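You operate a simulated robot arm through the tools that you are given. There is no shell and no other tool. Be economical: measure what you need, move in short steps, check, and stop when the job is done.

Carry out the task below with a simulated two-armed robot. There is one attempt and no reset: what you move stays moved.

JOB
Pick up the green brush with one hand, pass it to the other hand and put it on the high board of the check rack. Put one of the test strips from the tool end of the wash bench on the top of the masking table. Fetch the black post cap from the top of the switch bench and set it on the barrel hinge. Put one of the felt packers from the top of the press bench on the top of the assembly bench. Put the valve block on the shelf under the motor bench. The order is free. Set down upright: post cap, valve block.

It is judged by the outcome, as a careful person would: the job done as asked, and still so three seconds after it is handed in. It fails if anything else is knocked over, pushed out of place, dropped, spilled or broken. A push-on lid holds only when it is set on centred and level and pressed home; a screw cap is set on level and turned clockwise until tight.

ROBOT AND FRAMES
Two 7-joint arms with two-finger parallel grippers on one trunk, on a base that drives. Base frame: it is fixed to the floor where the robot stands at the start and does not move with it; the origin is under the middle of the robot, x ahead of it, y to its left, z up; the surface under the hand at the start is at about z = 850. Readings come in mm, degrees, newtons and seconds.
The left shoulder is at the start at [50, 177, 1104], the right one opposite. With the tool pointing down near the work surface each hand reaches from about 220 to 700 mm from the robot's upright axis, wherever it stands, measured 20 degrees to its own side. Places, roughly: barrel hinge (11x9x3 cm) [-2100, 6700, 900]; felt packer [-1000, 4750, 750]; green brush (5x5x14 cm) [500, 100, 900]; high board of the check rack [800, -1100, 1200]; post cap [-1750, 6500, 1000]; shelf under the motor bench [-2200, 4800, 300]; test strip (4x4x15 cm) [-3100, 6700, 900]; top of the assembly bench [700, 3900, 800]; top of the masking table [-6700, 6700, 800]; valve block (10x5x5 cm) [-1300, 4400, 800]. Payload 3.43 kg a hand.
Tool frame (each hand has its own): the origin (TCP) lies between the finger pads and is the grasp point; the fingertips stand 34 mm ahead of it; z points along the fingers, y is the line along which they close. Largest opening 128 mm; finger width 24, thickness 12; the body of the gripper, 48 by 130 mm, starts 96 mm behind the TCP.
Orientation is told as [roll, pitch, yaw] about the base's x, y, z axes, in that order, counted from this pose: with the fingers straight down and closing along the base's y, the tool's x points along the base's -x, its y along +y and its z along -z.

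CONTROLS
- The arms move only by the tool step_arm. It takes "left_increments", "right_increments" or both (then of equal length, played together; a hand with none holds still); each is text: rows parted by semicolons, each of 7 numbers parted by spaces: the shift along the base's x, y, z in units of 250 mm (1.0 is 250 mm), then the turn, a rotation vector about the base's x, y, z in units of 90 degrees (1.0 is 90 degrees), then the opening in per cent of the stroke, from 0 (shut) to 100 (fully open). In form: tx ty tz rx ry rz claw; .... A call has 1 to 20 rows; each row is the pose to reach, as a shift and turn from the pose commanded when the call began. A call with a number of a shift or a turn outside -1 to 1 is refused whole. Each row takes 0.2 s and may step no farther than 50 mm and 8.6 degrees from the row before; otherwise, or with a gripper value out of range, the whole call is refused. A pose out of reach is approached as far as the arm can. The call stops where the force on the tool passes 40 N (or 10 N more than at its start, if that is more) or the arm is blocked; 0.2 s more then pass. The fingers move at their own pace (about 108 mm/s each) and stop on an object; they squeeze with about 38 N. The grip force told is the motor's: it shows also when the fingers shut on nothing. Time passes only in rows, and 0.2 s behind the last, so rows that repeat a pose let the fingers close. The reply holds the time, the measured pose of the TCP, the force on the tool along the base axes, the opening and the grip force, in the units named above and with some noise, with the torque about the TCP (base axes, N m) and any sound that the robot's microphone picked up, and new pictures: "views" is both (left out), scene, wrist or none (wrist: the cameras of the hands that moved).
- Cameras (640 x 400 px; columns grow to the right, rows downward): "scene" is now at [161.2, 23.1, 1279.6]; the picture's right is [0.21, -0.98, 0.00], its down [-0.60, -0.13, -0.79] and it looks along [0.77, 0.17, -0.62] (base axes); focal length 252 px, centre (320, 200). "left" rides on the left gripper at [76, 11, -160] in its tool frame; the picture's right is [-0.15, 0.99, 0.00], its down [-0.88, -0.13, -0.46] and it looks along [-0.45, -0.07, 0.89] (tool axes); focal length 234 px, centre (320, 200). "right" rides on the right gripper at [76, -11, -160] in its tool frame; the picture's right is [0.15, 0.99, 0.00], its down [-0.88, 0.13, -0.46] and it looks along [-0.45, 0.07, 0.89] (tool axes); focal length 234 px, centre (320, 200). There is no depth. A picture from a camera that has moved, and an enlarged one, comes with that camera's place and axes in the base frame and with its lens. The place of the scene camera against the robot may be out by one fixed shift of up to 25 mm in any direction.
- lift_body(by): slides the trunk up (or, below 0, down) by that many mm; the arms and the scene camera ride with it, the base frame stays. It gives what a move gives, with no picture.
- roll_base(legs): drives the robot by 1 to 6 legs, each [ahead, turn to the left] in mm and degrees, along the robot's own axes; the way and the turn of a leg run together, so that a leg with both is an arc; at most 1500 mm and 180 degrees a leg. The arms and the cameras ride along, it lands a little off, and it stops where it bumps. It gives what a move gives, and a new picture of the scene camera.
- aim_head(pan, tilt): turns the head with the scene camera to pan (to the left, within 80 degrees either way) and tilt (down, from -29 to 69), counted from straight ahead of the robot. It gives what a move gives, and a new picture of the scene camera.
- enlarge(camera, box): a new picture of the part [left, top, right, bottom] of that camera's present view, enlarged. No time passes.
- hand_in(): hands the job in; it is judged then, once.

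Work in short steps. Places have to be worked out from the pictures, the camera data and where the tool is seen: move nearer, look again, correct. Check each grasp and each placing, and mend what went wrong. You have 175 turns and 260 pictures in all, those below and enlarged ones among them. Open the grippers and draw the arms clear of the work before you hand the job in, unless the task says otherwise; then end with one line.

The tools are called after ">>>" as name(argument=value, ...) on one line, values as JSON. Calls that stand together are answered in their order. step_arm: Moves the arms, as the interface text tells. Its arguments: {"type":"object","properties":{"left_increments":{"type":"string"},"right_increments":{"type":"string"},"views":{"type":"string","enum":["both","scene","wrist","none"]}},"required":[]} The other tools are called the same way: lift_body (by) slides the trunk up or down; roll_base (legs) drives the base; aim_head (pan, tilt) turns the head that bears the scene camera; enlarge (camera, box) takes an enlarged picture of a part of a camera's view; hand_in () hands the job in.

At the start:

```text
time: 0.0
left_ee_pos: [383.2, 321.1, 1049.3]
left_orientation: [0.0, 0.0, 0.2]
left_wrist_force: [0.3, 0.1, 0.5]
left_wrist_torque: [0.02, 0.0, -0.02]
left_width: 128.2
left_gripper_force: 0.0
right_ee_pos: [430.5, -89.9, 1091.9]
right_orientation: [0.0, 0.0, 0.1]
right_wrist_force: [-0.4, 0.2, -0.2]
right_wrist_torque: [0.01, -0.03, -0.03]
right_width: 127.9
right_gripper_force: 0.1
trunk travel left (down, up): [-275.0, 126.0]
robot x, y, heading: [1.6, 2.3, -0.1]
head pan, tilt: [12.3, 38.2]
```

scene: 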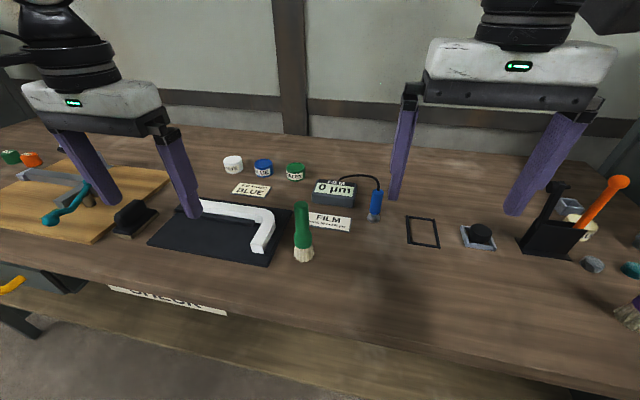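
right: 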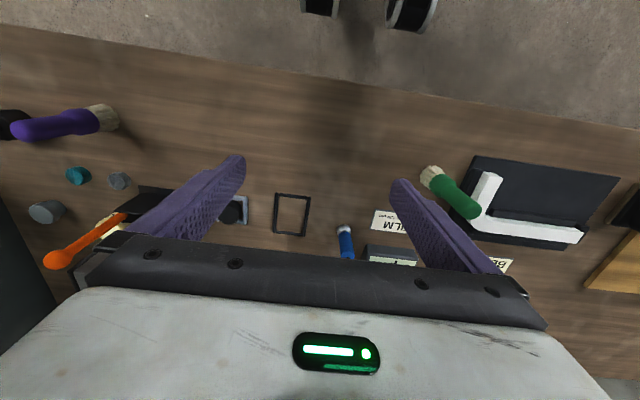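
left: 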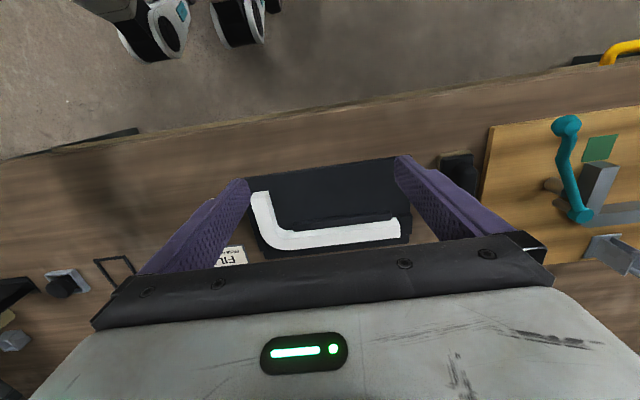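

The brush stands upright, handle up, at about [475, 115], top near z 990. I'll move the left hand above it and look.

>>> step_arm(left_increments="0.08 -0.16 0.04 0 0 0 100; 0.15 -0.33 0.08 0 0 0 100; 0.22 -0.49 0.1 0 0 0 100; 0.29 -0.66 0.1 0 0 0 100; 0.368 -0.82 0.1 0 0 0 100; 0.368 -0.82 0.1 0 0 0 100")

>>> aim_head(pan=-60, tilt=15)

```text
time: 1.4
left_ee_pos: [455.6, 157.0, 1073.4]
left_orientation: [0.0, 0.0, 0.2]
left_wrist_force: [0.3, -0.7, -0.4]
left_wrist_torque: [0.02, -0.01, 0.0]
left_width: 128.2
left_gripper_force: 0.0
left hand out of reach, approached as far as the arm can: row 5, 6
right_ee_pos: [431.3, -90.6, 1091.5]
right_orientation: [0.0, -0.1, -0.1]
right_wrist_force: [0.6, -0.3, 0.0]
right_wrist_torque: [-0.01, 0.02, -0.01]
right_width: 127.9
right_gripper_force: 0.0
trunk travel left (down, up): [-275.0, 126.0]
robot x, y, heading: [-1.7, 4.6, 0.1]
head pan, tilt: [12.3, 38.2]
camera scene: at [161.6, 23.2, 1279.5], right [0.21, -0.98, 0.0], down [-0.61, -0.13, -0.79], along [0.77, 0.17, -0.62], focal length 252 px, centre (320, 200)
camera left: at [378.8, 168.4, 1234.0], right [0.14, 0.99, 0.0], down [0.88, -0.13, 0.46], along [0.45, -0.07, -0.89], focal length 234 px, centre (320, 200)
```

scene: 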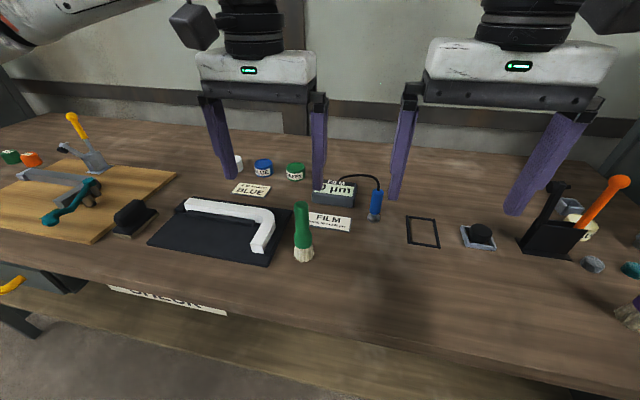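
left: 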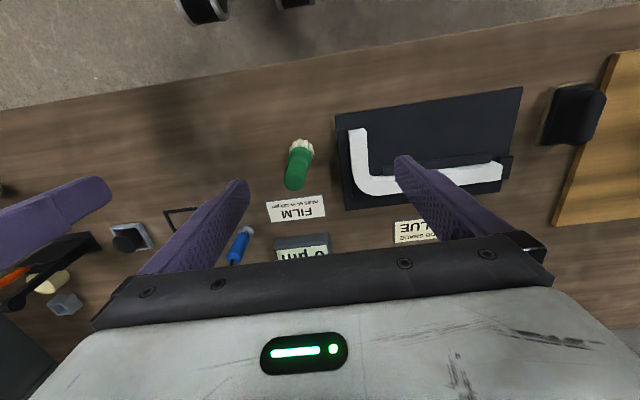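

```text
time: 2.8
left_ee_pos: [454.8, 157.8, 1073.9]
left_orientation: [0.0, 0.1, 0.1]
left_wrist_force: [0.3, 1.2, -0.6]
left_wrist_torque: [0.01, 0.02, 0.01]
left_width: 127.9
left_gripper_force: 0.0
right_ee_pos: [431.1, -88.5, 1090.4]
right_orientation: [0.0, 0.0, 0.0]
right_wrist_force: [-0.8, -0.2, 0.5]
right_wrist_torque: [0.05, -0.01, 0.0]
right_width: 128.0
right_gripper_force: 0.0
trunk travel left (down, up): [-275.0, 126.0]
robot x, y, heading: [1.1, -0.4, -0.1]
head pan, tilt: [-60.0, 15.0]
camera scene: at [123.8, -76.1, 1316.5], right [-0.87, -0.5, 0.0], down [-0.13, 0.22, -0.97], along [0.48, -0.84, -0.26], focal length 252 px, centre (320, 200)
```

scene: 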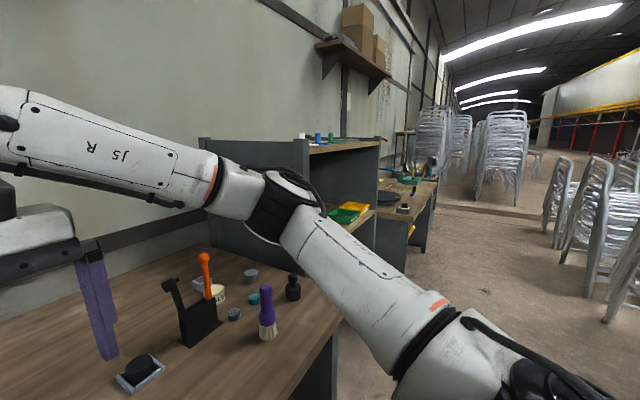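

The left arm can't reach that far inwards. I'll turn the base 12° to the right so that the brush lies more to the left side.

>>> roll_base(legs=[[0, -12]])

>>> aim_head(pan=12, tilt=38)

```text
time: 4.0
left_ee_pos: [478.4, 60.9, 1073.5]
left_orientation: [0.0, -0.1, -11.7]
left_wrist_force: [0.1, -0.3, -1.3]
left_wrist_torque: [0.01, -0.02, 0.02]
left_width: 128.1
left_gripper_force: 0.1
right_ee_pos: [403.6, -176.1, 1091.3]
right_orientation: [-0.1, 0.0, -11.7]
right_wrist_force: [0.1, -0.2, 0.4]
right_wrist_torque: [0.02, 0.01, 0.04]
right_width: 128.2
right_gripper_force: 0.1
trunk travel left (down, up): [-275.0, 126.0]
robot x, y, heading: [1.4, -1.8, -11.6]
head pan, tilt: [-60.0, 15.0]
camera scene: at [104.7, -98.7, 1316.5], right [-0.95, -0.31, 0.0], down [-0.08, 0.25, -0.97], along [0.3, -0.92, -0.26], focal length 252 px, centre (320, 200)
```

scene: 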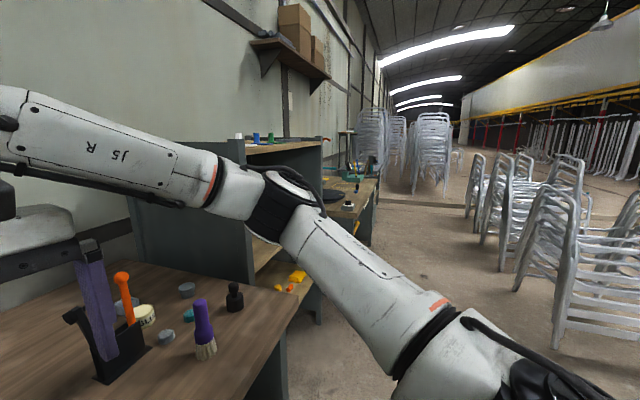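

```text
time: 5.4
left_ee_pos: [477.9, 59.9, 1075.1]
left_orientation: [-0.1, -0.1, -11.6]
left_wrist_force: [0.3, -0.5, 0.0]
left_wrist_torque: [0.01, 0.0, -0.04]
left_width: 128.0
left_gripper_force: 0.0
right_ee_pos: [403.8, -174.4, 1091.5]
right_orientation: [0.0, 0.0, -11.7]
right_wrist_force: [1.2, -0.4, -0.4]
right_wrist_torque: [0.01, -0.02, 0.0]
right_width: 128.0
right_gripper_force: 0.1
trunk travel left (down, up): [-275.0, 126.0]
robot x, y, heading: [2.5, -3.4, -11.7]
head pan, tilt: [12.0, 38.0]
camera scene: at [161.8, -9.1, 1280.0], right [0.0, -1.0, 0.0], down [-0.62, 0.0, -0.79], along [0.79, 0.0, -0.62], focal length 252 px, centre (320, 200)
```

scene: 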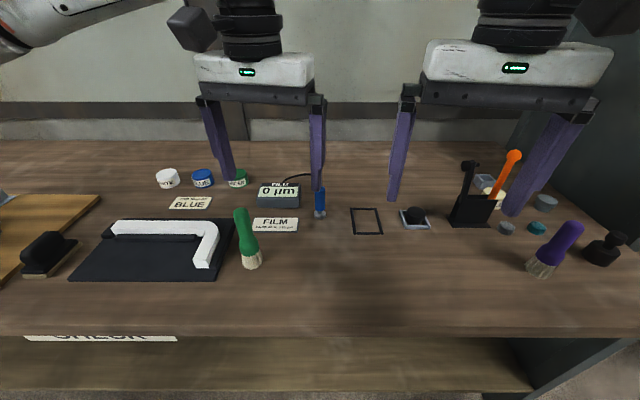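

Brush by the left wrist camera: about [476, 124]. Moving the left hand over it.

>>> step_arm(left_increments="0 0.13 0 0 0 0 100; -0.008 0.256 0 0 0 0 100; -0.008 0.256 0 0 0 0 100", views="wrist")

```text
time: 6.2
left_ee_pos: [473.7, 126.1, 1070.9]
left_orientation: [-0.2, -0.1, -11.6]
left_wrist_force: [-0.4, 0.3, 0.4]
left_wrist_torque: [0.02, -0.01, 0.01]
left_width: 127.9
left_gripper_force: 0.1
right_ee_pos: [403.4, -175.2, 1091.2]
right_orientation: [0.1, 0.1, -11.6]
right_wrist_force: [-0.6, -0.3, 0.3]
right_wrist_torque: [0.01, -0.04, 0.01]
right_width: 128.2
right_gripper_force: 0.0
trunk travel left (down, up): [-275.0, 126.0]
robot x, y, heading: [3.0, -0.5, -11.9]
head pan, tilt: [12.0, 38.0]
camera left: at [401.1, 152.2, 1232.1], right [0.34, 0.94, 0.0], down [0.84, -0.3, 0.46], along [0.43, -0.16, -0.89], focal length 234 px, centre (320, 200)
```

left: 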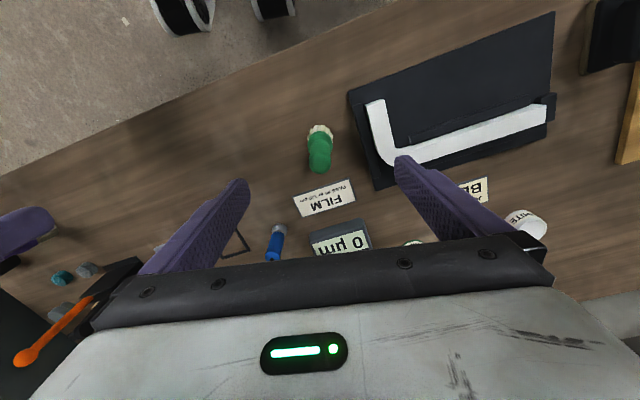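

Brush top is at about [479, 123]. I'll go down with the left hand to z≈968 and grip.

>>> step_arm(left_increments="0.02 -0.012 -0.14 0 0 0 100; 0.02 -0.012 -0.28 0 0 0 100; 0.02 -0.012 -0.412 0 0 0 100; 0.02 -0.012 -0.412 0 0 0 100; 0.02 -0.012 -0.412 0 0 0 0; 0.02 -0.012 -0.412 0 0 0 0; 0.02 -0.012 -0.412 0 0 0 0; 0.02 -0.012 -0.412 0 0 0 0")

```text
time: 8.0
left_ee_pos: [476.7, 120.7, 968.0]
left_orientation: [-0.1, -0.1, -11.6]
left_wrist_force: [0.6, 0.3, -0.7]
left_wrist_torque: [0.02, 0.01, 0.01]
left_width: 24.7
left_gripper_force: 37.5
right_ee_pos: [403.1, -174.7, 1089.6]
right_orientation: [0.0, 0.0, -11.6]
right_wrist_force: [-0.4, 0.1, 0.0]
right_wrist_torque: [0.02, -0.01, -0.01]
right_width: 128.0
right_gripper_force: 0.1
trunk travel left (down, up): [-275.0, 126.0]
robot x, y, heading: [-1.3, -1.0, -11.9]
head pan, tilt: [12.0, 38.0]
camera scene: at [161.9, -9.0, 1279.9], right [0.0, -1.0, 0.0], down [-0.62, 0.0, -0.79], along [0.79, 0.0, -0.62], focal length 252 px, centre (320, 200)
camera left: at [406.0, 148.3, 1128.4], right [0.34, 0.94, 0.0], down [0.84, -0.3, 0.46], along [0.43, -0.16, -0.89], focal length 234 px, centre (320, 200)
```

scene: 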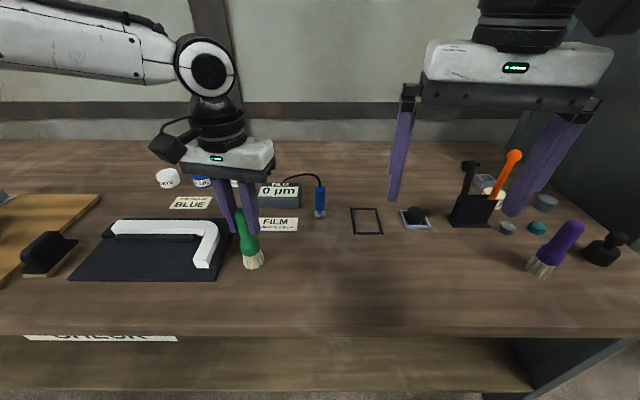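
left: 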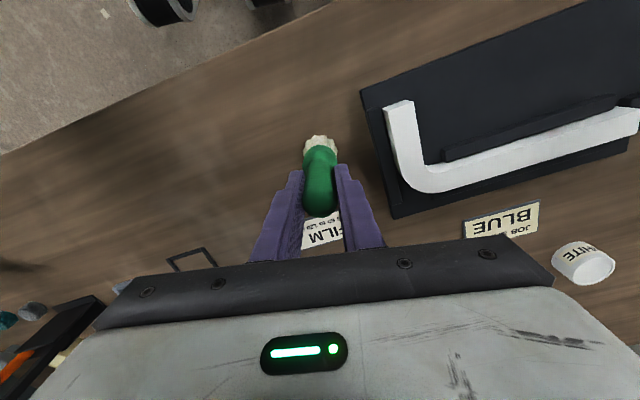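

Gripped (24.7 mm). Lift the brush straight up while the right hand pitches up to point nearly forward (about 22° below horizontal).

>>> step_arm(left_increments="0 0 0.08 0 0 0 0; 0 0 0.16 0 0 0 0; 0 0 0.24 0 0 0 0; 0 0 0.32 0 0 0 0; 0 0 0.4 0 0 0 0; 0 0 0.46 0 0 0 0; 0 0 0.46 0 0 0 0; 0 0 0.46 0 0 0 0; 0 0 0.46 0 0 0 0", right_increments="0 0 0 -0.018 -0.085 0 100; 0 0 0 -0.035 -0.17 0 100; 0 0 0 -0.053 -0.255 0 100; 0 0 0 -0.07 -0.34 0 100; 0 0 0 -0.088 -0.425 0 100; 0 0 0 -0.106 -0.51 0 100; 0 0 0 -0.123 -0.595 0 100; 0 0 0 -0.141 -0.68 0 100; 0 0 0 -0.153 -0.735 0 100", views="scene")

```text
time: 10.0
left_ee_pos: [481.1, 122.0, 1085.2]
left_orientation: [0.0, -0.1, -11.6]
left_wrist_force: [0.0, 0.1, -1.7]
left_wrist_torque: [0.01, -0.03, 0.0]
left_width: 25.1
left_gripper_force: 37.6
right_ee_pos: [403.3, -175.4, 1091.5]
right_orientation: [0.0, -67.6, -11.7]
right_wrist_force: [0.3, -0.6, -0.2]
right_wrist_torque: [0.01, -0.02, 0.04]
right_width: 127.9
right_gripper_force: 0.1
trunk travel left (down, up): [-275.0, 126.0]
robot x, y, heading: [-2.7, 2.9, -11.4]
head pan, tilt: [12.0, 38.0]
camera scene: at [161.9, -9.0, 1279.9], right [0.0, -1.0, 0.0], down [-0.62, 0.0, -0.79], along [0.79, 0.0, -0.62], focal length 252 px, centre (320, 200)
```

scene: 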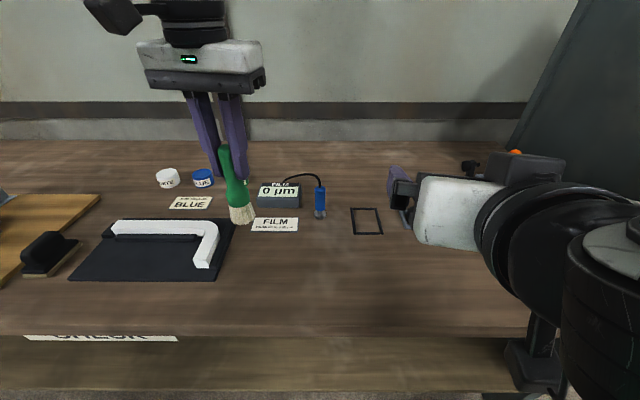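

Brush held. Now I yaw the right hand 50° to the left and bring it behind the lower part of the brush.

>>> step_arm(right_increments="-0.012 0.148 -0.015 0 0 0.0926 100; -0.024 0.296 -0.03 0 0 0.185 100; -0.036 0.444 -0.045 0 0 0.278 100; -0.048 0.592 -0.06 0 0 0.37 100; -0.06 0.74 -0.075 0 0 0.463 100; -0.072 0.888 -0.088 0 0 0.556 100; -0.072 0.888 -0.088 0 0 0.556 100; -0.072 0.888 -0.088 0 0 0.556 100")

```text
time: 11.8
left_ee_pos: [481.6, 122.1, 1084.7]
left_orientation: [0.0, -0.1, -11.7]
left_wrist_force: [-0.4, -0.4, -0.1]
left_wrist_torque: [-0.01, 0.01, 0.02]
left_width: 25.2
left_gripper_force: 38.0
right_ee_pos: [388.1, 48.8, 1069.8]
right_orientation: [0.0, -67.6, 38.4]
right_wrist_force: [-0.3, -0.1, -0.4]
right_wrist_torque: [0.0, 0.02, 0.01]
right_width: 128.2
right_gripper_force: 0.1
trunk travel left (down, up): [-275.0, 126.0]
robot x, y, heading: [4.4, 0.4, -11.8]
head pan, tilt: [12.0, 38.0]
camera scene: at [161.9, -9.0, 1279.9], right [0.0, -1.0, 0.0], down [-0.62, 0.0, -0.79], along [0.79, 0.0, -0.62], focal length 252 px, centre (320, 200)
camera right: at [254.5, -69.2, 1060.8], right [-0.66, 0.74, -0.14], down [-0.15, 0.05, 0.99], along [0.74, 0.67, 0.08], focal length 234 px, centre (320, 200)
```

scene: 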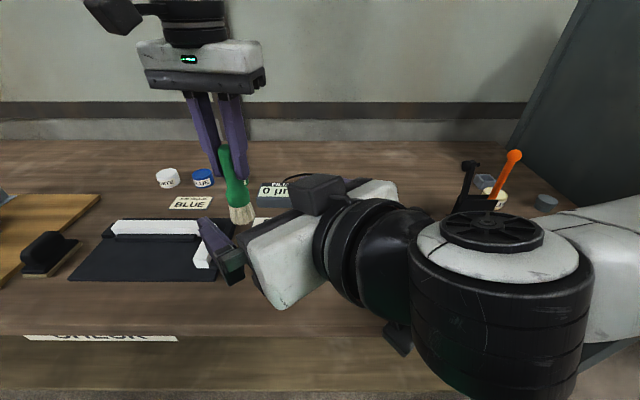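
right: 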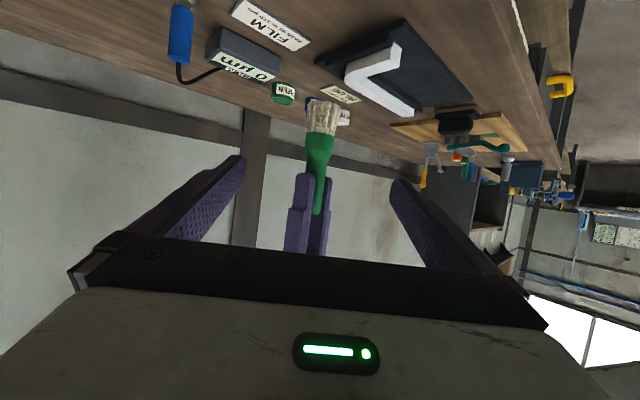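

The brush is centred between the right fingers, with bare handle from z≈1001 to 1053. Advance the right hand onto it at z≈1021 and close.

>>> step_arm(right_increments="0.12 0.095 -0.066 0 0 0 100; 0.24 0.19 -0.132 0 0 0 100; 0.372 0.292 -0.195 0 0 0 100; 0.372 0.292 -0.195 0 0 0 100; 0.372 0.292 -0.195 0 0 0 0; 0.372 0.292 -0.195 0 0 0 0; 0.372 0.292 -0.195 0 0 0 0; 0.372 0.292 -0.195 0 0 0 0")

```text
time: 13.6
left_ee_pos: [480.2, 123.1, 1084.8]
left_orientation: [0.0, 0.1, -11.5]
left_wrist_force: [-5.5, 6.1, 2.0]
left_wrist_torque: [0.45, 0.51, 0.12]
left_width: 25.0
left_gripper_force: 37.9
right_ee_pos: [481.4, 121.7, 1022.7]
right_orientation: [-0.4, -67.5, 38.3]
right_wrist_force: [6.3, -6.2, -1.7]
right_wrist_torque: [-0.03, -0.14, -0.13]
right_width: 35.3
right_gripper_force: 38.6
trunk travel left (down, up): [-275.0, 126.0]
robot x, y, heading: [-0.3, 2.6, -11.8]
head pan, tilt: [12.0, 38.0]
camera scene: at [161.9, -9.0, 1279.9], right [0.0, -1.0, 0.0], down [-0.62, 0.0, -0.79], along [0.79, 0.0, -0.62], focal length 252 px, centre (320, 200)
camera right: at [347.2, 4.9, 1013.5], right [-0.65, 0.74, -0.14], down [-0.15, 0.05, 0.99], along [0.74, 0.67, 0.08], focal length 234 px, centre (320, 200)
```

scene: 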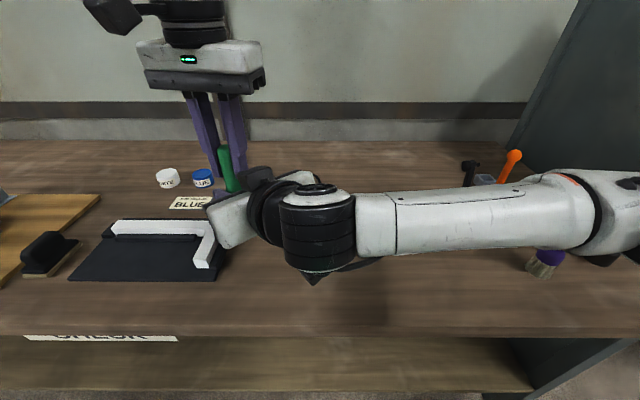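
right: 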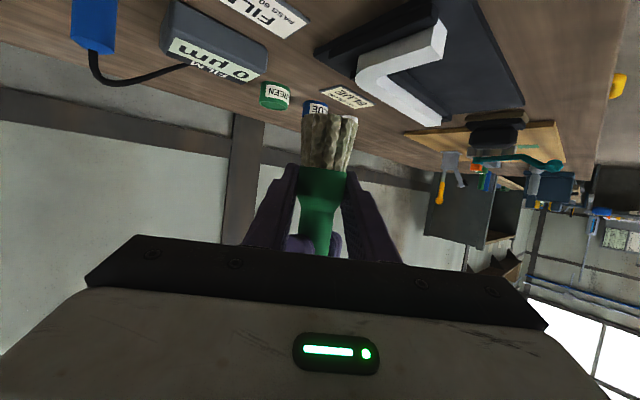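

Right hand holds the brush (35 mm). Release with the left hand by a little, withdraw upward.

>>> step_arm(left_increments="0 0 0 0 0 0 33; 0 0 0 0 0 0 33; 0 0 0.08 0 0 0 33; 0 0 0.2 0 0 0 33; 0 0 0.36 0 0 0 33; -0.02 0.1 0.46 0 0 0 60; -0.05 0.28 0.46 0 0 0 60; -0.05 0.44 0.46 0 0 0 60")

```text
time: 15.4
left_ee_pos: [465.9, 232.0, 1200.7]
left_orientation: [-0.1, -0.1, -11.7]
left_wrist_force: [0.4, -0.7, 1.1]
left_wrist_torque: [-0.01, -0.01, -0.02]
left_width: 76.6
left_gripper_force: 0.0
right_ee_pos: [480.1, 124.5, 1022.4]
right_orientation: [-0.2, -67.6, 38.5]
right_wrist_force: [-0.5, -0.5, 0.6]
right_wrist_torque: [0.01, 0.0, 0.01]
right_width: 35.2
right_gripper_force: 38.2
trunk travel left (down, up): [-275.0, 126.0]
robot x, y, heading: [-3.5, 2.3, -11.6]
head pan, tilt: [12.0, 38.0]
camera scene: at [161.7, -8.5, 1280.0], right [0.0, -1.0, 0.0], down [-0.62, 0.0, -0.79], along [0.79, 0.0, -0.62], focal length 252 px, centre (320, 200)
camera left: at [392.9, 259.0, 1360.3], right [0.34, 0.94, 0.0], down [0.84, -0.3, 0.46], along [0.43, -0.16, -0.89], focal length 234 px, centre (320, 200)
```

scene: 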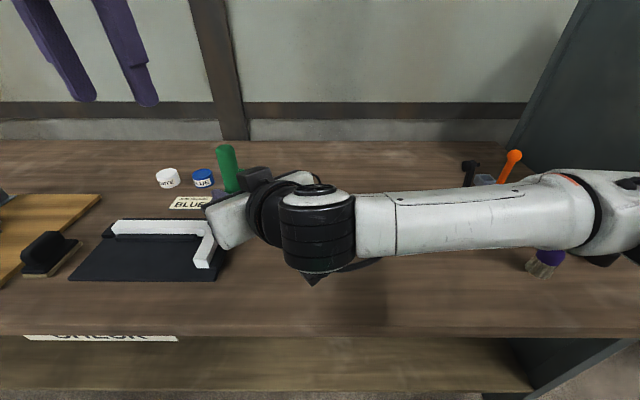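
left: 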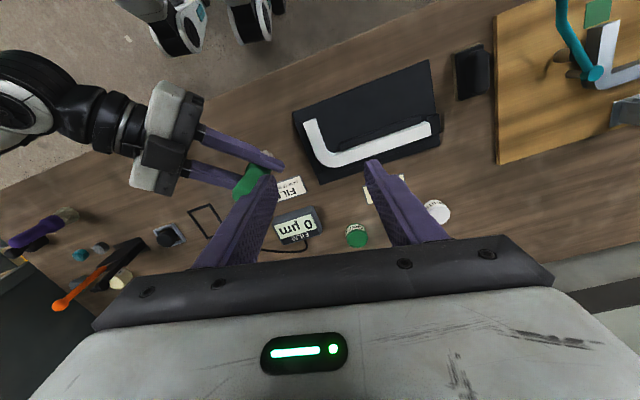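

Handed over. Raise the trunk, back off from the bench, then go to stand in front of the check rack.

>>> lift_body(by=120)

>>> roll_base(legs=[[-420, 0], [0, -78], [1100, 0], [0, 90]])

```text
time: 16.9
left_ee_pos: [466.4, 230.6, 1318.5]
left_orientation: [0.0, -0.2, -11.5]
left_wrist_force: [0.4, -1.1, 0.7]
left_wrist_torque: [0.0, 0.03, 0.0]
left_width: 76.4
left_gripper_force: 0.1
right_ee_pos: [479.5, 124.5, 1142.0]
right_orientation: [-0.1, -67.6, 38.4]
right_wrist_force: [-0.4, 0.1, -1.4]
right_wrist_torque: [0.0, 0.0, -0.01]
right_width: 35.0
right_gripper_force: 37.5
trunk travel left (down, up): [-395.0, 6.0]
robot x, y, heading: [-0.4, 0.4, -11.7]
head pan, tilt: [12.0, 38.0]
```

```text
time: 32.1
left_ee_pos: [-45.1, -719.3, 1319.3]
left_orientation: [-0.2, -0.2, -3.2]
left_wrist_force: [0.9, -0.1, -0.3]
left_wrist_torque: [0.02, -0.03, 0.0]
left_width: 76.4
left_gripper_force: 0.0
right_ee_pos: [-17.2, -823.8, 1142.4]
right_orientation: [-0.1, -67.7, 46.7]
right_wrist_force: [0.1, 0.2, -0.7]
right_wrist_torque: [0.0, 0.0, 0.02]
right_width: 35.0
right_gripper_force: 37.9
trunk travel left (down, up): [-395.0, 6.0]
robot x, y, heading: [-473.4, -1015.3, -3.4]
head pan, tilt: [12.0, 38.0]
camera scene: at [-311.1, -1002.2, 1399.9], right [0.15, -0.99, 0.0], down [-0.61, -0.09, -0.79], along [0.78, 0.12, -0.62], focal length 252 px, centre (320, 200)
```

scene: 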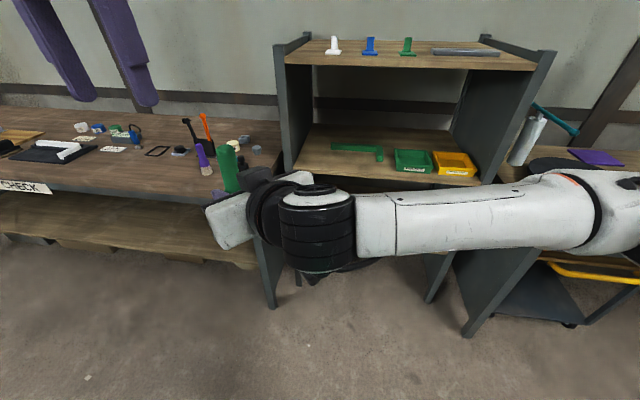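

Brush safely held; the rack's high board is open on top with white, blue and green pieces and a grey bar. I raise the right hand and drive closer.

>>> step_arm(right_increments="0 -0.1 0.17 0 0 -0.09 0; 0 -0.2 0.34 0 0 -0.18 0; 0 -0.3 0.5 0 0 -0.27 0; 0 -0.4 0.66 0 0 -0.36 0; 0 -0.5 0.72 0 0 -0.36 0; 0 -0.6 0.72 0 0 -0.36 0; 0 -0.6 0.72 0 0 -0.36 0", views="none")

>>> roll_base(legs=[[380, 3]])

>>> aim_head(pan=5, tilt=20)

```text
time: 33.7
left_ee_pos: [-45.8, -719.4, 1320.2]
left_orientation: [-0.1, 0.0, -3.3]
left_wrist_force: [0.1, -0.7, -0.2]
left_wrist_torque: [-0.01, -0.06, -0.01]
left_width: 76.6
left_gripper_force: 0.1
right_ee_pos: [-16.4, -973.3, 1322.6]
right_orientation: [-0.2, -67.6, 14.4]
right_wrist_force: [-1.0, 0.3, -1.4]
right_wrist_torque: [0.01, -0.02, 0.02]
right_width: 35.3
right_gripper_force: 37.8
trunk travel left (down, up): [-395.0, 6.0]
robot x, y, heading: [-470.0, -1016.3, -3.7]
head pan, tilt: [12.0, 38.0]
```

```text
time: 36.1
left_ee_pos: [320.6, -713.2, 1319.5]
left_orientation: [-0.1, 0.0, -0.5]
left_wrist_force: [0.0, 0.4, -0.4]
left_wrist_torque: [0.03, 0.04, 0.0]
left_width: 76.9
left_gripper_force: 0.1
right_ee_pos: [361.6, -964.6, 1322.8]
right_orientation: [-0.1, -67.6, 17.2]
right_wrist_force: [0.7, 0.2, -0.7]
right_wrist_torque: [-0.03, 0.03, 0.0]
right_width: 35.5
right_gripper_force: 37.9
trunk travel left (down, up): [-395.0, 6.0]
robot x, y, heading: [-93.9, -1030.8, -0.7]
head pan, tilt: [12.0, 38.0]
camera scene: at [69.3, -1008.4, 1399.9], right [0.2, -0.98, 0.0], down [-0.6, -0.12, -0.79], along [0.77, 0.16, -0.62], focal length 252 px, centre (320, 200)
```

scene: 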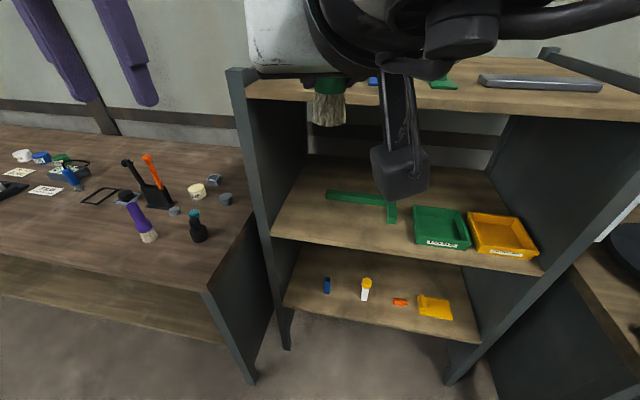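

```text
time: 36.9
left_ee_pos: [319.4, -712.0, 1319.4]
left_orientation: [-0.1, -0.1, -0.6]
left_wrist_force: [0.5, -0.8, -0.4]
left_wrist_torque: [-0.04, 0.0, 0.01]
left_width: 76.6
left_gripper_force: 0.0
right_ee_pos: [361.9, -965.0, 1321.5]
right_orientation: [-0.1, -67.6, 17.2]
right_wrist_force: [0.3, -0.3, -1.0]
right_wrist_torque: [0.0, 0.0, -0.02]
right_width: 35.3
right_gripper_force: 38.3
trunk travel left (down, up): [-395.0, 6.0]
robot x, y, heading: [-92.3, -1026.1, -0.7]
head pan, tilt: [5.0, 20.0]
camera scene: at [77.1, -1018.3, 1428.3], right [0.08, -1.0, 0.0], down [-0.34, -0.03, -0.94], along [0.94, 0.07, -0.34], focal length 252 px, centre (320, 200)
```

scene: 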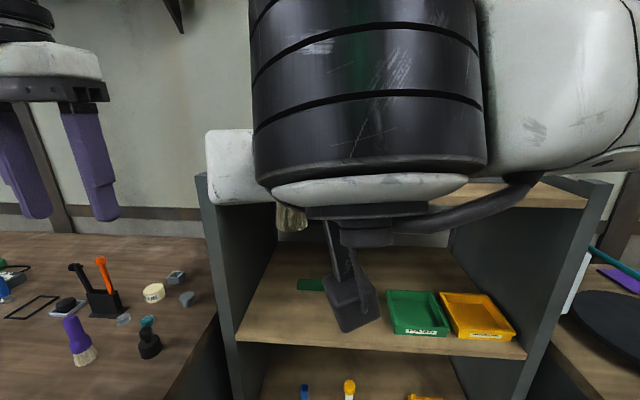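

Rack front is at x≈568, y −719 to −1515, board near z≈1245. The front half of the board seems free. Raise the hand, pull the left back, and drive 150 mm closer.

>>> step_arm(right_increments="0 0 0.14 0 0 0 0; 0 0 0.24 0 0 0 0; 0 0 0.24 0 0 0 0; 0 0 0.24 0 0 0 0", left_increments="-0.15 0.1 0 0 0 0 60; -0.3 0.2 0 0 0 0 60; -0.4 0.3 0 0 0 0 60; -0.4 0.3 0 0 0 0 60", views="none")

>>> roll_base(legs=[[150, 0]])

>>> enlarge(camera="right", box=[0, 0, 640, 400])

```text
time: 37.9
left_ee_pos: [221.6, -637.5, 1317.9]
left_orientation: [0.0, 0.0, -0.6]
left_wrist_force: [0.0, -0.1, 0.2]
left_wrist_torque: [0.02, 0.02, -0.02]
left_width: 76.5
left_gripper_force: 0.1
right_ee_pos: [363.1, -964.9, 1382.6]
right_orientation: [-0.1, -67.7, 17.1]
right_wrist_force: [0.5, -0.5, -0.6]
right_wrist_torque: [-0.02, 0.01, 0.0]
right_width: 34.9
right_gripper_force: 38.5
trunk travel left (down, up): [-395.0, 6.0]
robot x, y, heading: [-93.5, -1026.1, -0.5]
head pan, tilt: [5.0, 20.0]
```

```text
time: 39.3
left_ee_pos: [367.2, -639.5, 1317.9]
left_orientation: [0.0, 0.0, -0.5]
left_wrist_force: [1.0, 0.3, 0.1]
left_wrist_torque: [0.01, 0.05, 0.01]
left_width: 76.6
left_gripper_force: 0.1
right_ee_pos: [508.7, -966.8, 1382.4]
right_orientation: [-0.1, -67.6, 17.1]
right_wrist_force: [0.5, -0.6, -1.3]
right_wrist_torque: [0.03, 0.02, -0.01]
right_width: 35.0
right_gripper_force: 38.1
trunk travel left (down, up): [-395.0, 6.0]
robot x, y, heading: [51.7, -1026.9, -0.5]
head pan, tilt: [5.0, 20.0]
camera scene: at [223.0, -1020.0, 1428.2], right [0.08, -1.0, 0.0], down [-0.34, -0.03, -0.94], along [0.94, 0.07, -0.34], focal length 252 px, centre (320, 200)
```

scene: 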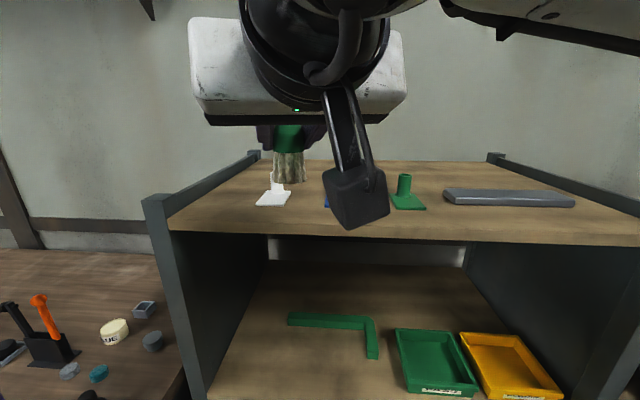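

```text
1.00 times, centred on (320, 200) of right (not enlarged: the box is as wide or as high as the picture)
camera zoom: at [340.8, -1028.3, 1374.2], right [-0.34, 0.93, -0.14], down [-0.12, 0.1, 0.99], along [0.93, 0.35, 0.08], focal length 234 px, centre (320, 200)
```

zoom: 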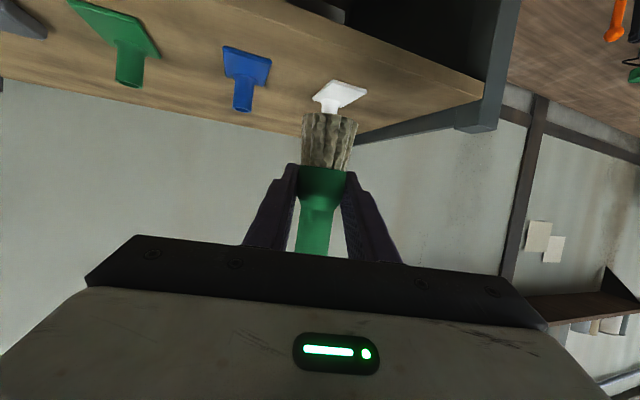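

Combining scene and wrist views: board z≈1218, front edge x≈568, pieces begin at x≈675, with a gap at y≈−957 between white and blue. I'll set the brush at about [627, −957]; first move over and down to near.

>>> step_arm(right_increments="0.15 0.01 0 0 0 0 0; 0.3 0.02 0 0 0 0 0; 0.472 0.04 0 0 0 0 0; 0.472 0.04 0 0 0 0 0; 0.472 0.04 -0.12 0 0 0 0; 0.472 0.04 -0.24 0 0 0 0; 0.472 0.04 -0.32 0 0 0 0; 0.472 0.04 -0.32 0 0 0 0")

```text
time: 41.1
left_ee_pos: [364.6, -639.3, 1321.5]
left_orientation: [-0.1, -0.1, -0.6]
left_wrist_force: [0.7, 1.0, -0.1]
left_wrist_torque: [0.02, -0.02, -0.03]
left_width: 76.9
left_gripper_force: 0.0
right_ee_pos: [622.8, -955.5, 1304.8]
right_orientation: [0.0, -67.9, 17.1]
right_wrist_force: [1.7, 0.9, 9.2]
right_wrist_torque: [-0.06, -0.06, 0.03]
right_width: 35.0
right_gripper_force: 38.3
trunk travel left (down, up): [-395.0, 6.0]
robot x, y, heading: [50.7, -1030.7, -0.8]
head pan, tilt: [5.0, 20.0]
camera scene: at [221.5, -1019.8, 1428.6], right [0.08, -1.0, 0.0], down [-0.34, -0.03, -0.94], along [0.94, 0.07, -0.34], focal length 252 px, centre (320, 200)
camera right: at [455.3, -1017.9, 1295.8], right [-0.34, 0.93, -0.14], down [-0.13, 0.1, 0.99], along [0.93, 0.35, 0.08], focal length 234 px, centre (320, 200)
```

scene: 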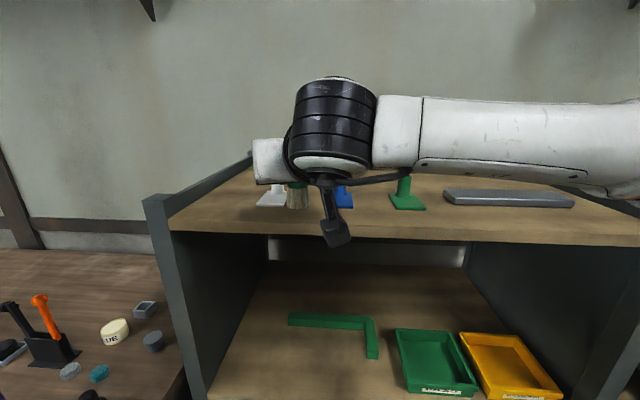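
right: 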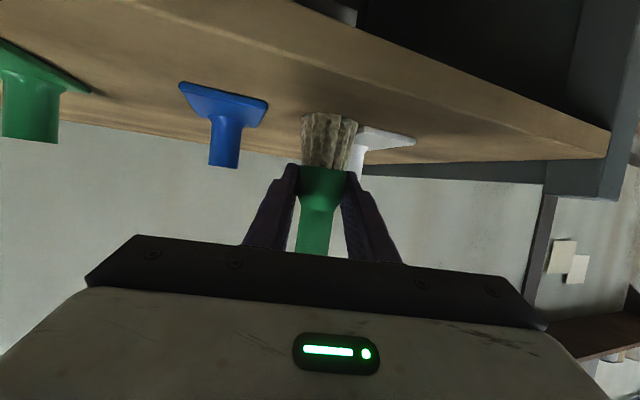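

Contact at TCP z≈1305 (9 N upward): the brush stands on the board. Release gently and draw straight back along the tool axis.

>>> step_arm(right_increments="0 0 0.004 0 0 0 20; 0 0 0.008 0 0 0 40; 0 0 0.008 0 0 0 50; 0 0 0.008 0 0 0 50; -0.1 -0.031 0.04 0 0 0 50; -0.25 -0.077 0.1 0 0 0 50; -0.42 -0.13 0.17 0 0 0 50; -0.6 -0.18 0.24 0 0 0 50; -0.6 -0.18 0.24 0 0 0 50")

```text
time: 43.1
left_ee_pos: [365.8, -639.5, 1319.1]
left_orientation: [-0.2, -0.1, -0.6]
left_wrist_force: [-0.2, 0.3, -0.1]
left_wrist_torque: [0.0, 0.03, -0.01]
left_width: 76.8
left_gripper_force: 0.0
right_ee_pos: [474.4, -1000.4, 1363.9]
right_orientation: [-0.2, -67.5, 17.1]
right_wrist_force: [-1.4, 0.5, 0.2]
right_wrist_torque: [0.01, -0.02, 0.03]
right_width: 64.4
right_gripper_force: 0.1
trunk travel left (down, up): [-395.0, 6.0]
robot x, y, heading: [53.8, -1031.1, -0.8]
head pan, tilt: [5.0, 20.0]
camera scene: at [222.7, -1019.8, 1428.2], right [0.08, -1.0, 0.0], down [-0.34, -0.03, -0.94], along [0.94, 0.07, -0.34], focal length 252 px, centre (320, 200)
camera right: at [307.1, -1062.7, 1356.4], right [-0.34, 0.93, -0.14], down [-0.12, 0.1, 0.99], along [0.93, 0.35, 0.08], focal length 234 px, centre (320, 200)
```

scene: 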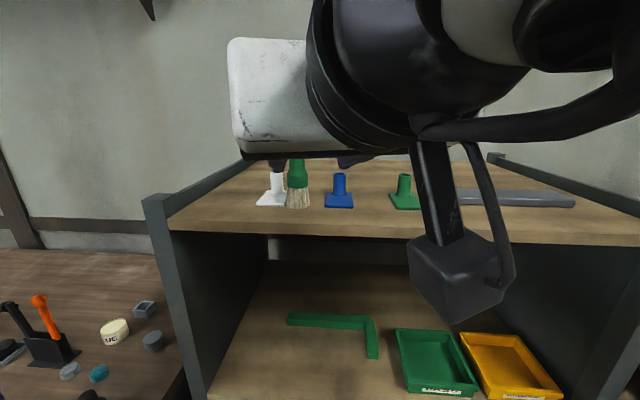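
right: 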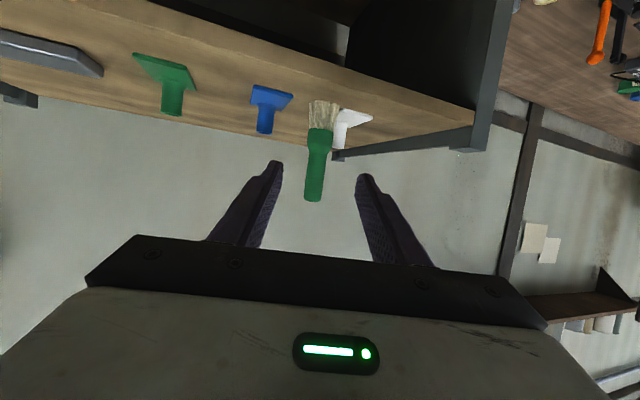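

The brush stands on the high board and nothing else moved. Back off and turn left to face +y, then look down the hall.

>>> roll_base(legs=[[-600, 0], [0, 90]])

>>> step_arm(right_increments="0 0 0 -0.082 -0.025 0 50; 0 0 0 -0.164 -0.05 0 50; 0 0 0 -0.246 -0.075 0 50; 0 0 0 -0.328 -0.1 0 50; 0 0 0 -0.41 -0.125 0 50; 0 0 0 -0.492 -0.15 0 50; 0 0 0 -0.574 -0.175 0 50; 0 0 0 -0.656 -0.2 0 50; 0 0 0 -0.718 -0.219 0 50", views="none")

>>> aim_head(pan=0, tilt=8)

```text
time: 50.3
left_ee_pos: [-938.7, -702.3, 1320.6]
left_orientation: [0.0, -0.1, 88.7]
left_wrist_force: [-0.1, -0.4, -0.6]
left_wrist_torque: [-0.01, 0.0, -0.02]
left_width: 77.0
left_gripper_force: 0.0
right_ee_pos: [-575.9, -597.7, 1364.2]
right_orientation: [-0.3, -67.6, 106.3]
right_wrist_force: [-0.7, 0.1, 0.2]
right_wrist_torque: [0.02, -0.01, 0.01]
right_width: 64.2
right_gripper_force: 0.1
trunk travel left (down, up): [-395.0, 6.0]
robot x, y, heading: [-553.4, -1022.1, 88.6]
head pan, tilt: [5.0, 20.0]
camera scene: at [-549.0, -852.9, 1428.4], right [1.0, 0.06, 0.0], down [0.02, -0.34, -0.94], along [-0.06, 0.94, -0.34], focal length 252 px, centre (320, 200)
```

scene: 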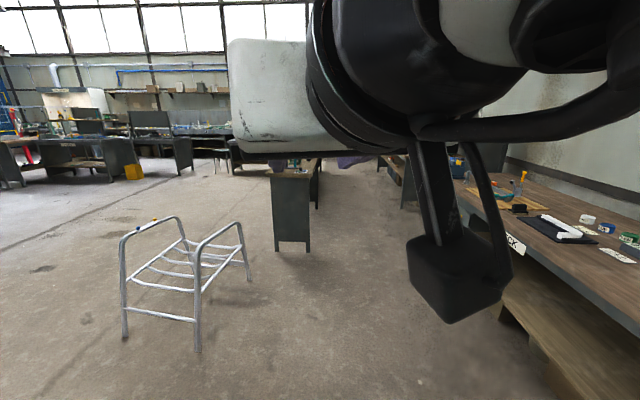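

```text
time: 52.3
left_ee_pos: [-940.8, -703.5, 1319.1]
left_orientation: [-0.1, -0.2, 88.7]
left_wrist_force: [-1.2, -1.1, 0.4]
left_wrist_torque: [-0.01, -0.01, 0.0]
left_width: 76.9
left_gripper_force: 0.1
right_ee_pos: [-580.8, -600.0, 1365.4]
right_orientation: [-0.8, -0.2, 107.1]
right_wrist_force: [-0.2, -1.4, -0.2]
right_wrist_torque: [0.03, -0.04, -0.01]
right_width: 64.3
right_gripper_force: 0.1
trunk travel left (down, up): [-395.0, 6.0]
robot x, y, heading: [-549.9, -1020.1, 88.8]
head pan, tilt: [5.0, 20.0]
```

```text
time: 53.0
left_ee_pos: [-938.9, -701.3, 1319.7]
left_orientation: [0.0, -0.1, 88.7]
left_wrist_force: [-0.2, -0.7, 0.2]
left_wrist_torque: [0.0, 0.02, -0.01]
left_width: 76.8
left_gripper_force: 0.1
right_ee_pos: [-578.2, -598.3, 1362.5]
right_orientation: [-0.5, -0.1, 107.0]
right_wrist_force: [-0.5, -0.4, 0.5]
right_wrist_torque: [0.03, 0.01, 0.0]
right_width: 64.2
right_gripper_force: 0.0
trunk travel left (down, up): [-395.0, 6.0]
robot x, y, heading: [-548.9, -1018.5, 88.4]
head pan, tilt: [0.0, 8.0]
camera scene: at [-540.7, -853.2, 1447.8], right [1.0, -0.03, 0.0], down [0.0, -0.14, -0.99], along [0.02, 0.99, -0.14], focal length 252 px, centre (320, 200)
```

scene: 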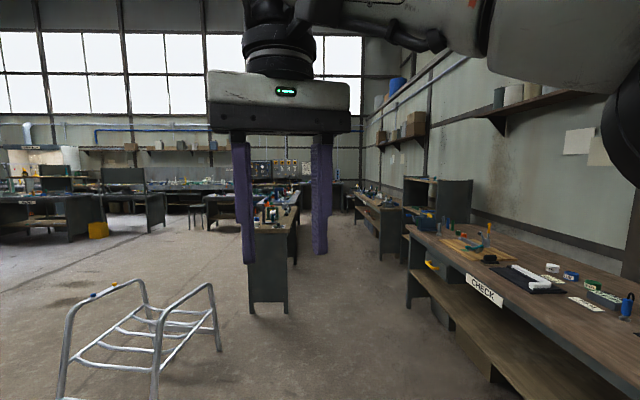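

The hall is clear along x≈−220 between the middle bench and the right-hand benches. Lower the trunk, then drive up the aisle in +y.

>>> lift_body(by=-120)

>>> roll_base(legs=[[0, -20], [900, 0], [0, 21], [1500, 0], [1300, 0]])

```text
time: 54.5
left_ee_pos: [-938.7, -701.1, 1199.6]
left_orientation: [-0.1, -0.1, 88.7]
left_wrist_force: [0.0, -1.7, 0.3]
left_wrist_torque: [0.01, 0.01, 0.0]
left_width: 76.7
left_gripper_force: 0.1
right_ee_pos: [-575.7, -598.1, 1243.6]
right_orientation: [-0.8, -0.1, 106.7]
right_wrist_force: [-0.9, 0.1, 0.6]
right_wrist_torque: [-0.02, -0.04, 0.01]
right_width: 63.8
right_gripper_force: 0.1
trunk travel left (down, up): [-275.0, 126.0]
robot x, y, heading: [-553.4, -1022.8, 88.6]
head pan, tilt: [0.0, 8.0]
```

```text
time: 74.3
left_ee_pos: [-457.2, 2868.5, 1198.3]
left_orientation: [0.0, 0.0, 86.3]
left_wrist_force: [0.2, -0.2, 0.1]
left_wrist_torque: [0.0, 0.02, 0.02]
left_width: 76.8
left_gripper_force: 0.0
right_ee_pos: [-90.4, 2957.4, 1244.6]
right_orientation: [-0.8, 0.0, 104.3]
right_wrist_force: [-0.4, -0.2, 0.0]
right_wrist_torque: [-0.02, 0.01, 0.03]
right_width: 64.1
right_gripper_force: 0.0
trunk travel left (down, up): [-275.0, 126.0]
robot x, y, heading: [-85.3, 2532.2, 86.1]
head pan, tilt: [0.0, 8.0]
camera scene: at [-66.2, 2700.6, 1327.8], right [1.0, -0.07, 0.0], down [-0.01, -0.14, -0.99], along [0.07, 0.99, -0.14], focal length 252 px, centre (320, 200)
```

scene: 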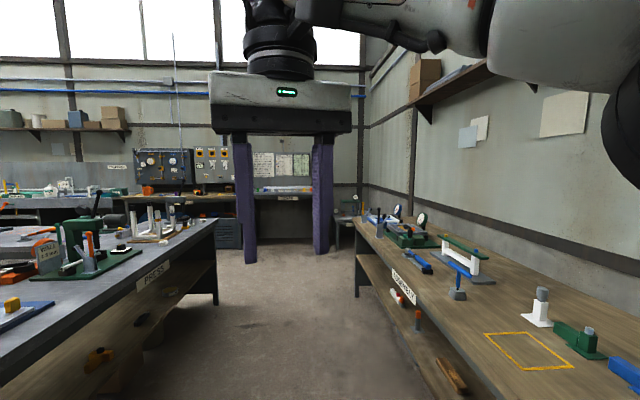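

Assembly bench is at right (x>≈350), press bench at left (edge x≈−940). Drive on to y≈4600 and turn to face the press bench.

>>> roll_base(legs=[[0, 7], [1500, 0], [600, 0], [0, 87]])

>>> aim_head(pan=0, tilt=30)

```text
time: 89.1
left_ee_pos: [-530.9, 4255.8, 1199.8]
left_orientation: [-0.1, -0.1, -179.5]
left_wrist_force: [0.0, -1.0, -1.0]
left_wrist_torque: [0.02, 0.04, 0.02]
left_width: 76.8
left_gripper_force: 0.1
right_ee_pos: [-646.1, 4615.4, 1244.9]
right_orientation: [-0.7, -0.1, -161.5]
right_wrist_force: [0.2, -0.2, 0.0]
right_wrist_torque: [0.01, 0.0, -0.01]
right_width: 64.0
right_gripper_force: 0.1
trunk travel left (down, up): [-275.0, 126.0]
robot x, y, heading: [-223.9, 4652.9, -179.5]
head pan, tilt: [0.0, 8.0]
camera scene: at [-380.7, 4656.8, 1327.9], right [-0.01, 1.0, 0.0], down [0.14, 0.0, -0.99], along [-0.99, -0.01, -0.14], focal length 252 px, centre (320, 200)
```

scene: 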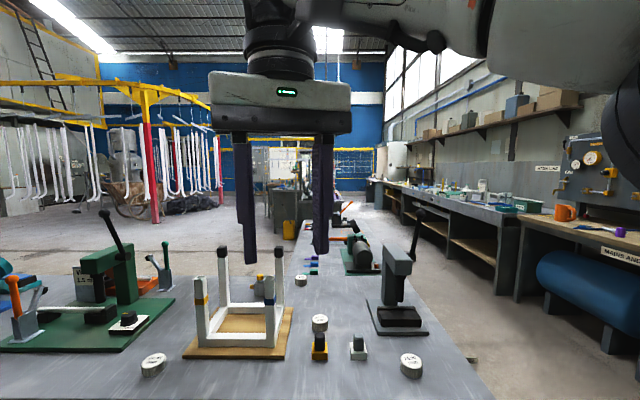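

```text
time: 90.0
left_ee_pos: [-532.1, 4256.8, 1199.8]
left_orientation: [-0.1, -0.1, -179.5]
left_wrist_force: [-0.1, -0.4, -0.2]
left_wrist_torque: [0.04, -0.03, 0.0]
left_width: 76.6
left_gripper_force: 0.0
right_ee_pos: [-646.5, 4614.9, 1245.4]
right_orientation: [-0.7, 0.0, -161.5]
right_wrist_force: [-1.3, 0.8, 0.7]
right_wrist_torque: [0.02, -0.03, -0.02]
right_width: 63.9
right_gripper_force: 0.1
trunk travel left (down, up): [-275.0, 126.0]
robot x, y, heading: [-225.7, 4655.0, -179.6]
head pan, tilt: [0.0, 30.0]
camera scene: at [-378.6, 4656.9, 1292.4], right [-0.01, 1.0, 0.0], down [0.5, 0.0, -0.87], along [-0.87, -0.01, -0.5], focal length 252 px, centre (320, 200)
```

scene: 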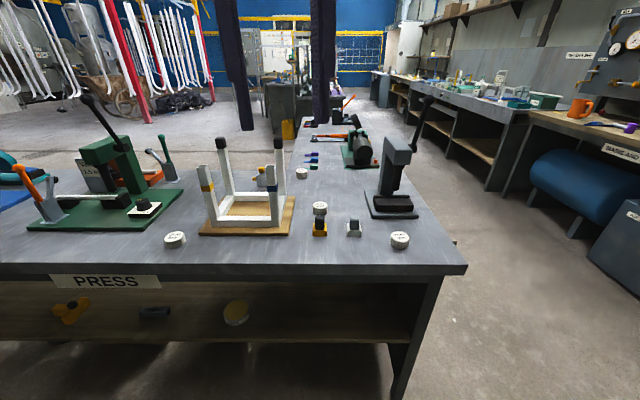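

White labelled discs and some frame fixture are on the press bench. Enlarging to identify them.

>>> enlarge(camera="scene", box=[150, 120, 310, 250])

>>> enlarge(camera="scene", box=[280, 120, 440, 250])

>>> enlarge(camera="scene", box=[0, 110, 200, 250])

```text
3.08 times, centred on (230, 185) of scene
camera zoom: at [-378.6, 4656.9, 1292.4], right [-0.01, 1.0, 0.0], down [0.5, 0.0, -0.87], along [-0.87, -0.01, -0.5], focal length 774 px, centre (597, 246)
```

zoom: 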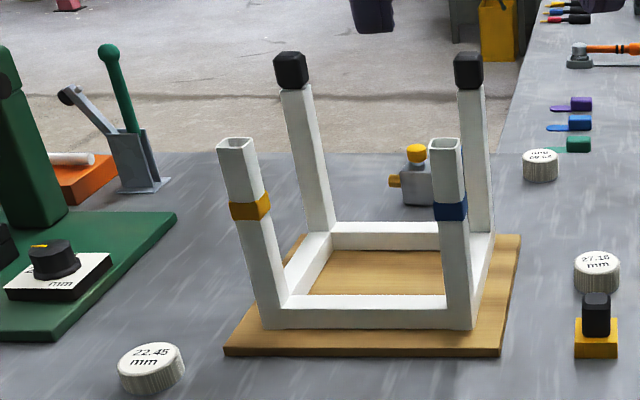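

```text
3.08 times, centred on (360, 185) of scene
camera zoom: at [-378.6, 4656.9, 1292.4], right [-0.01, 1.0, 0.0], down [0.5, 0.0, -0.87], along [-0.87, -0.01, -0.5], focal length 774 px, centre (197, 246)
```

zoom: 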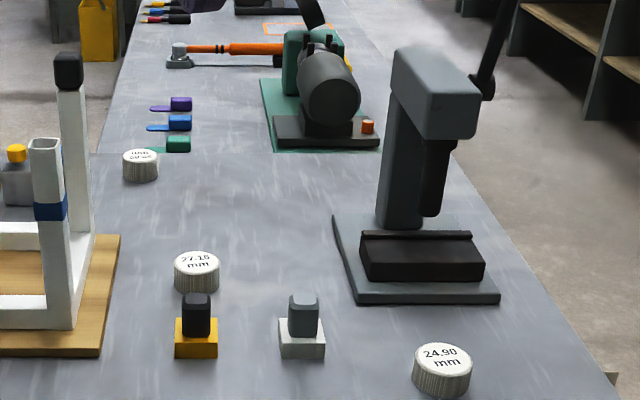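

```text
2.86 times, centred on (100, 180) of scene
camera zoom: at [-378.6, 4656.9, 1292.4], right [-0.01, 1.0, 0.0], down [0.5, 0.0, -0.87], along [-0.87, -0.01, -0.5], focal length 719 px, centre (949, 257)
```

zoom: 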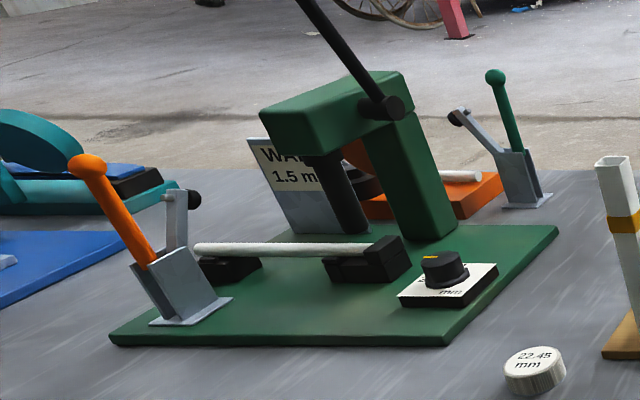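

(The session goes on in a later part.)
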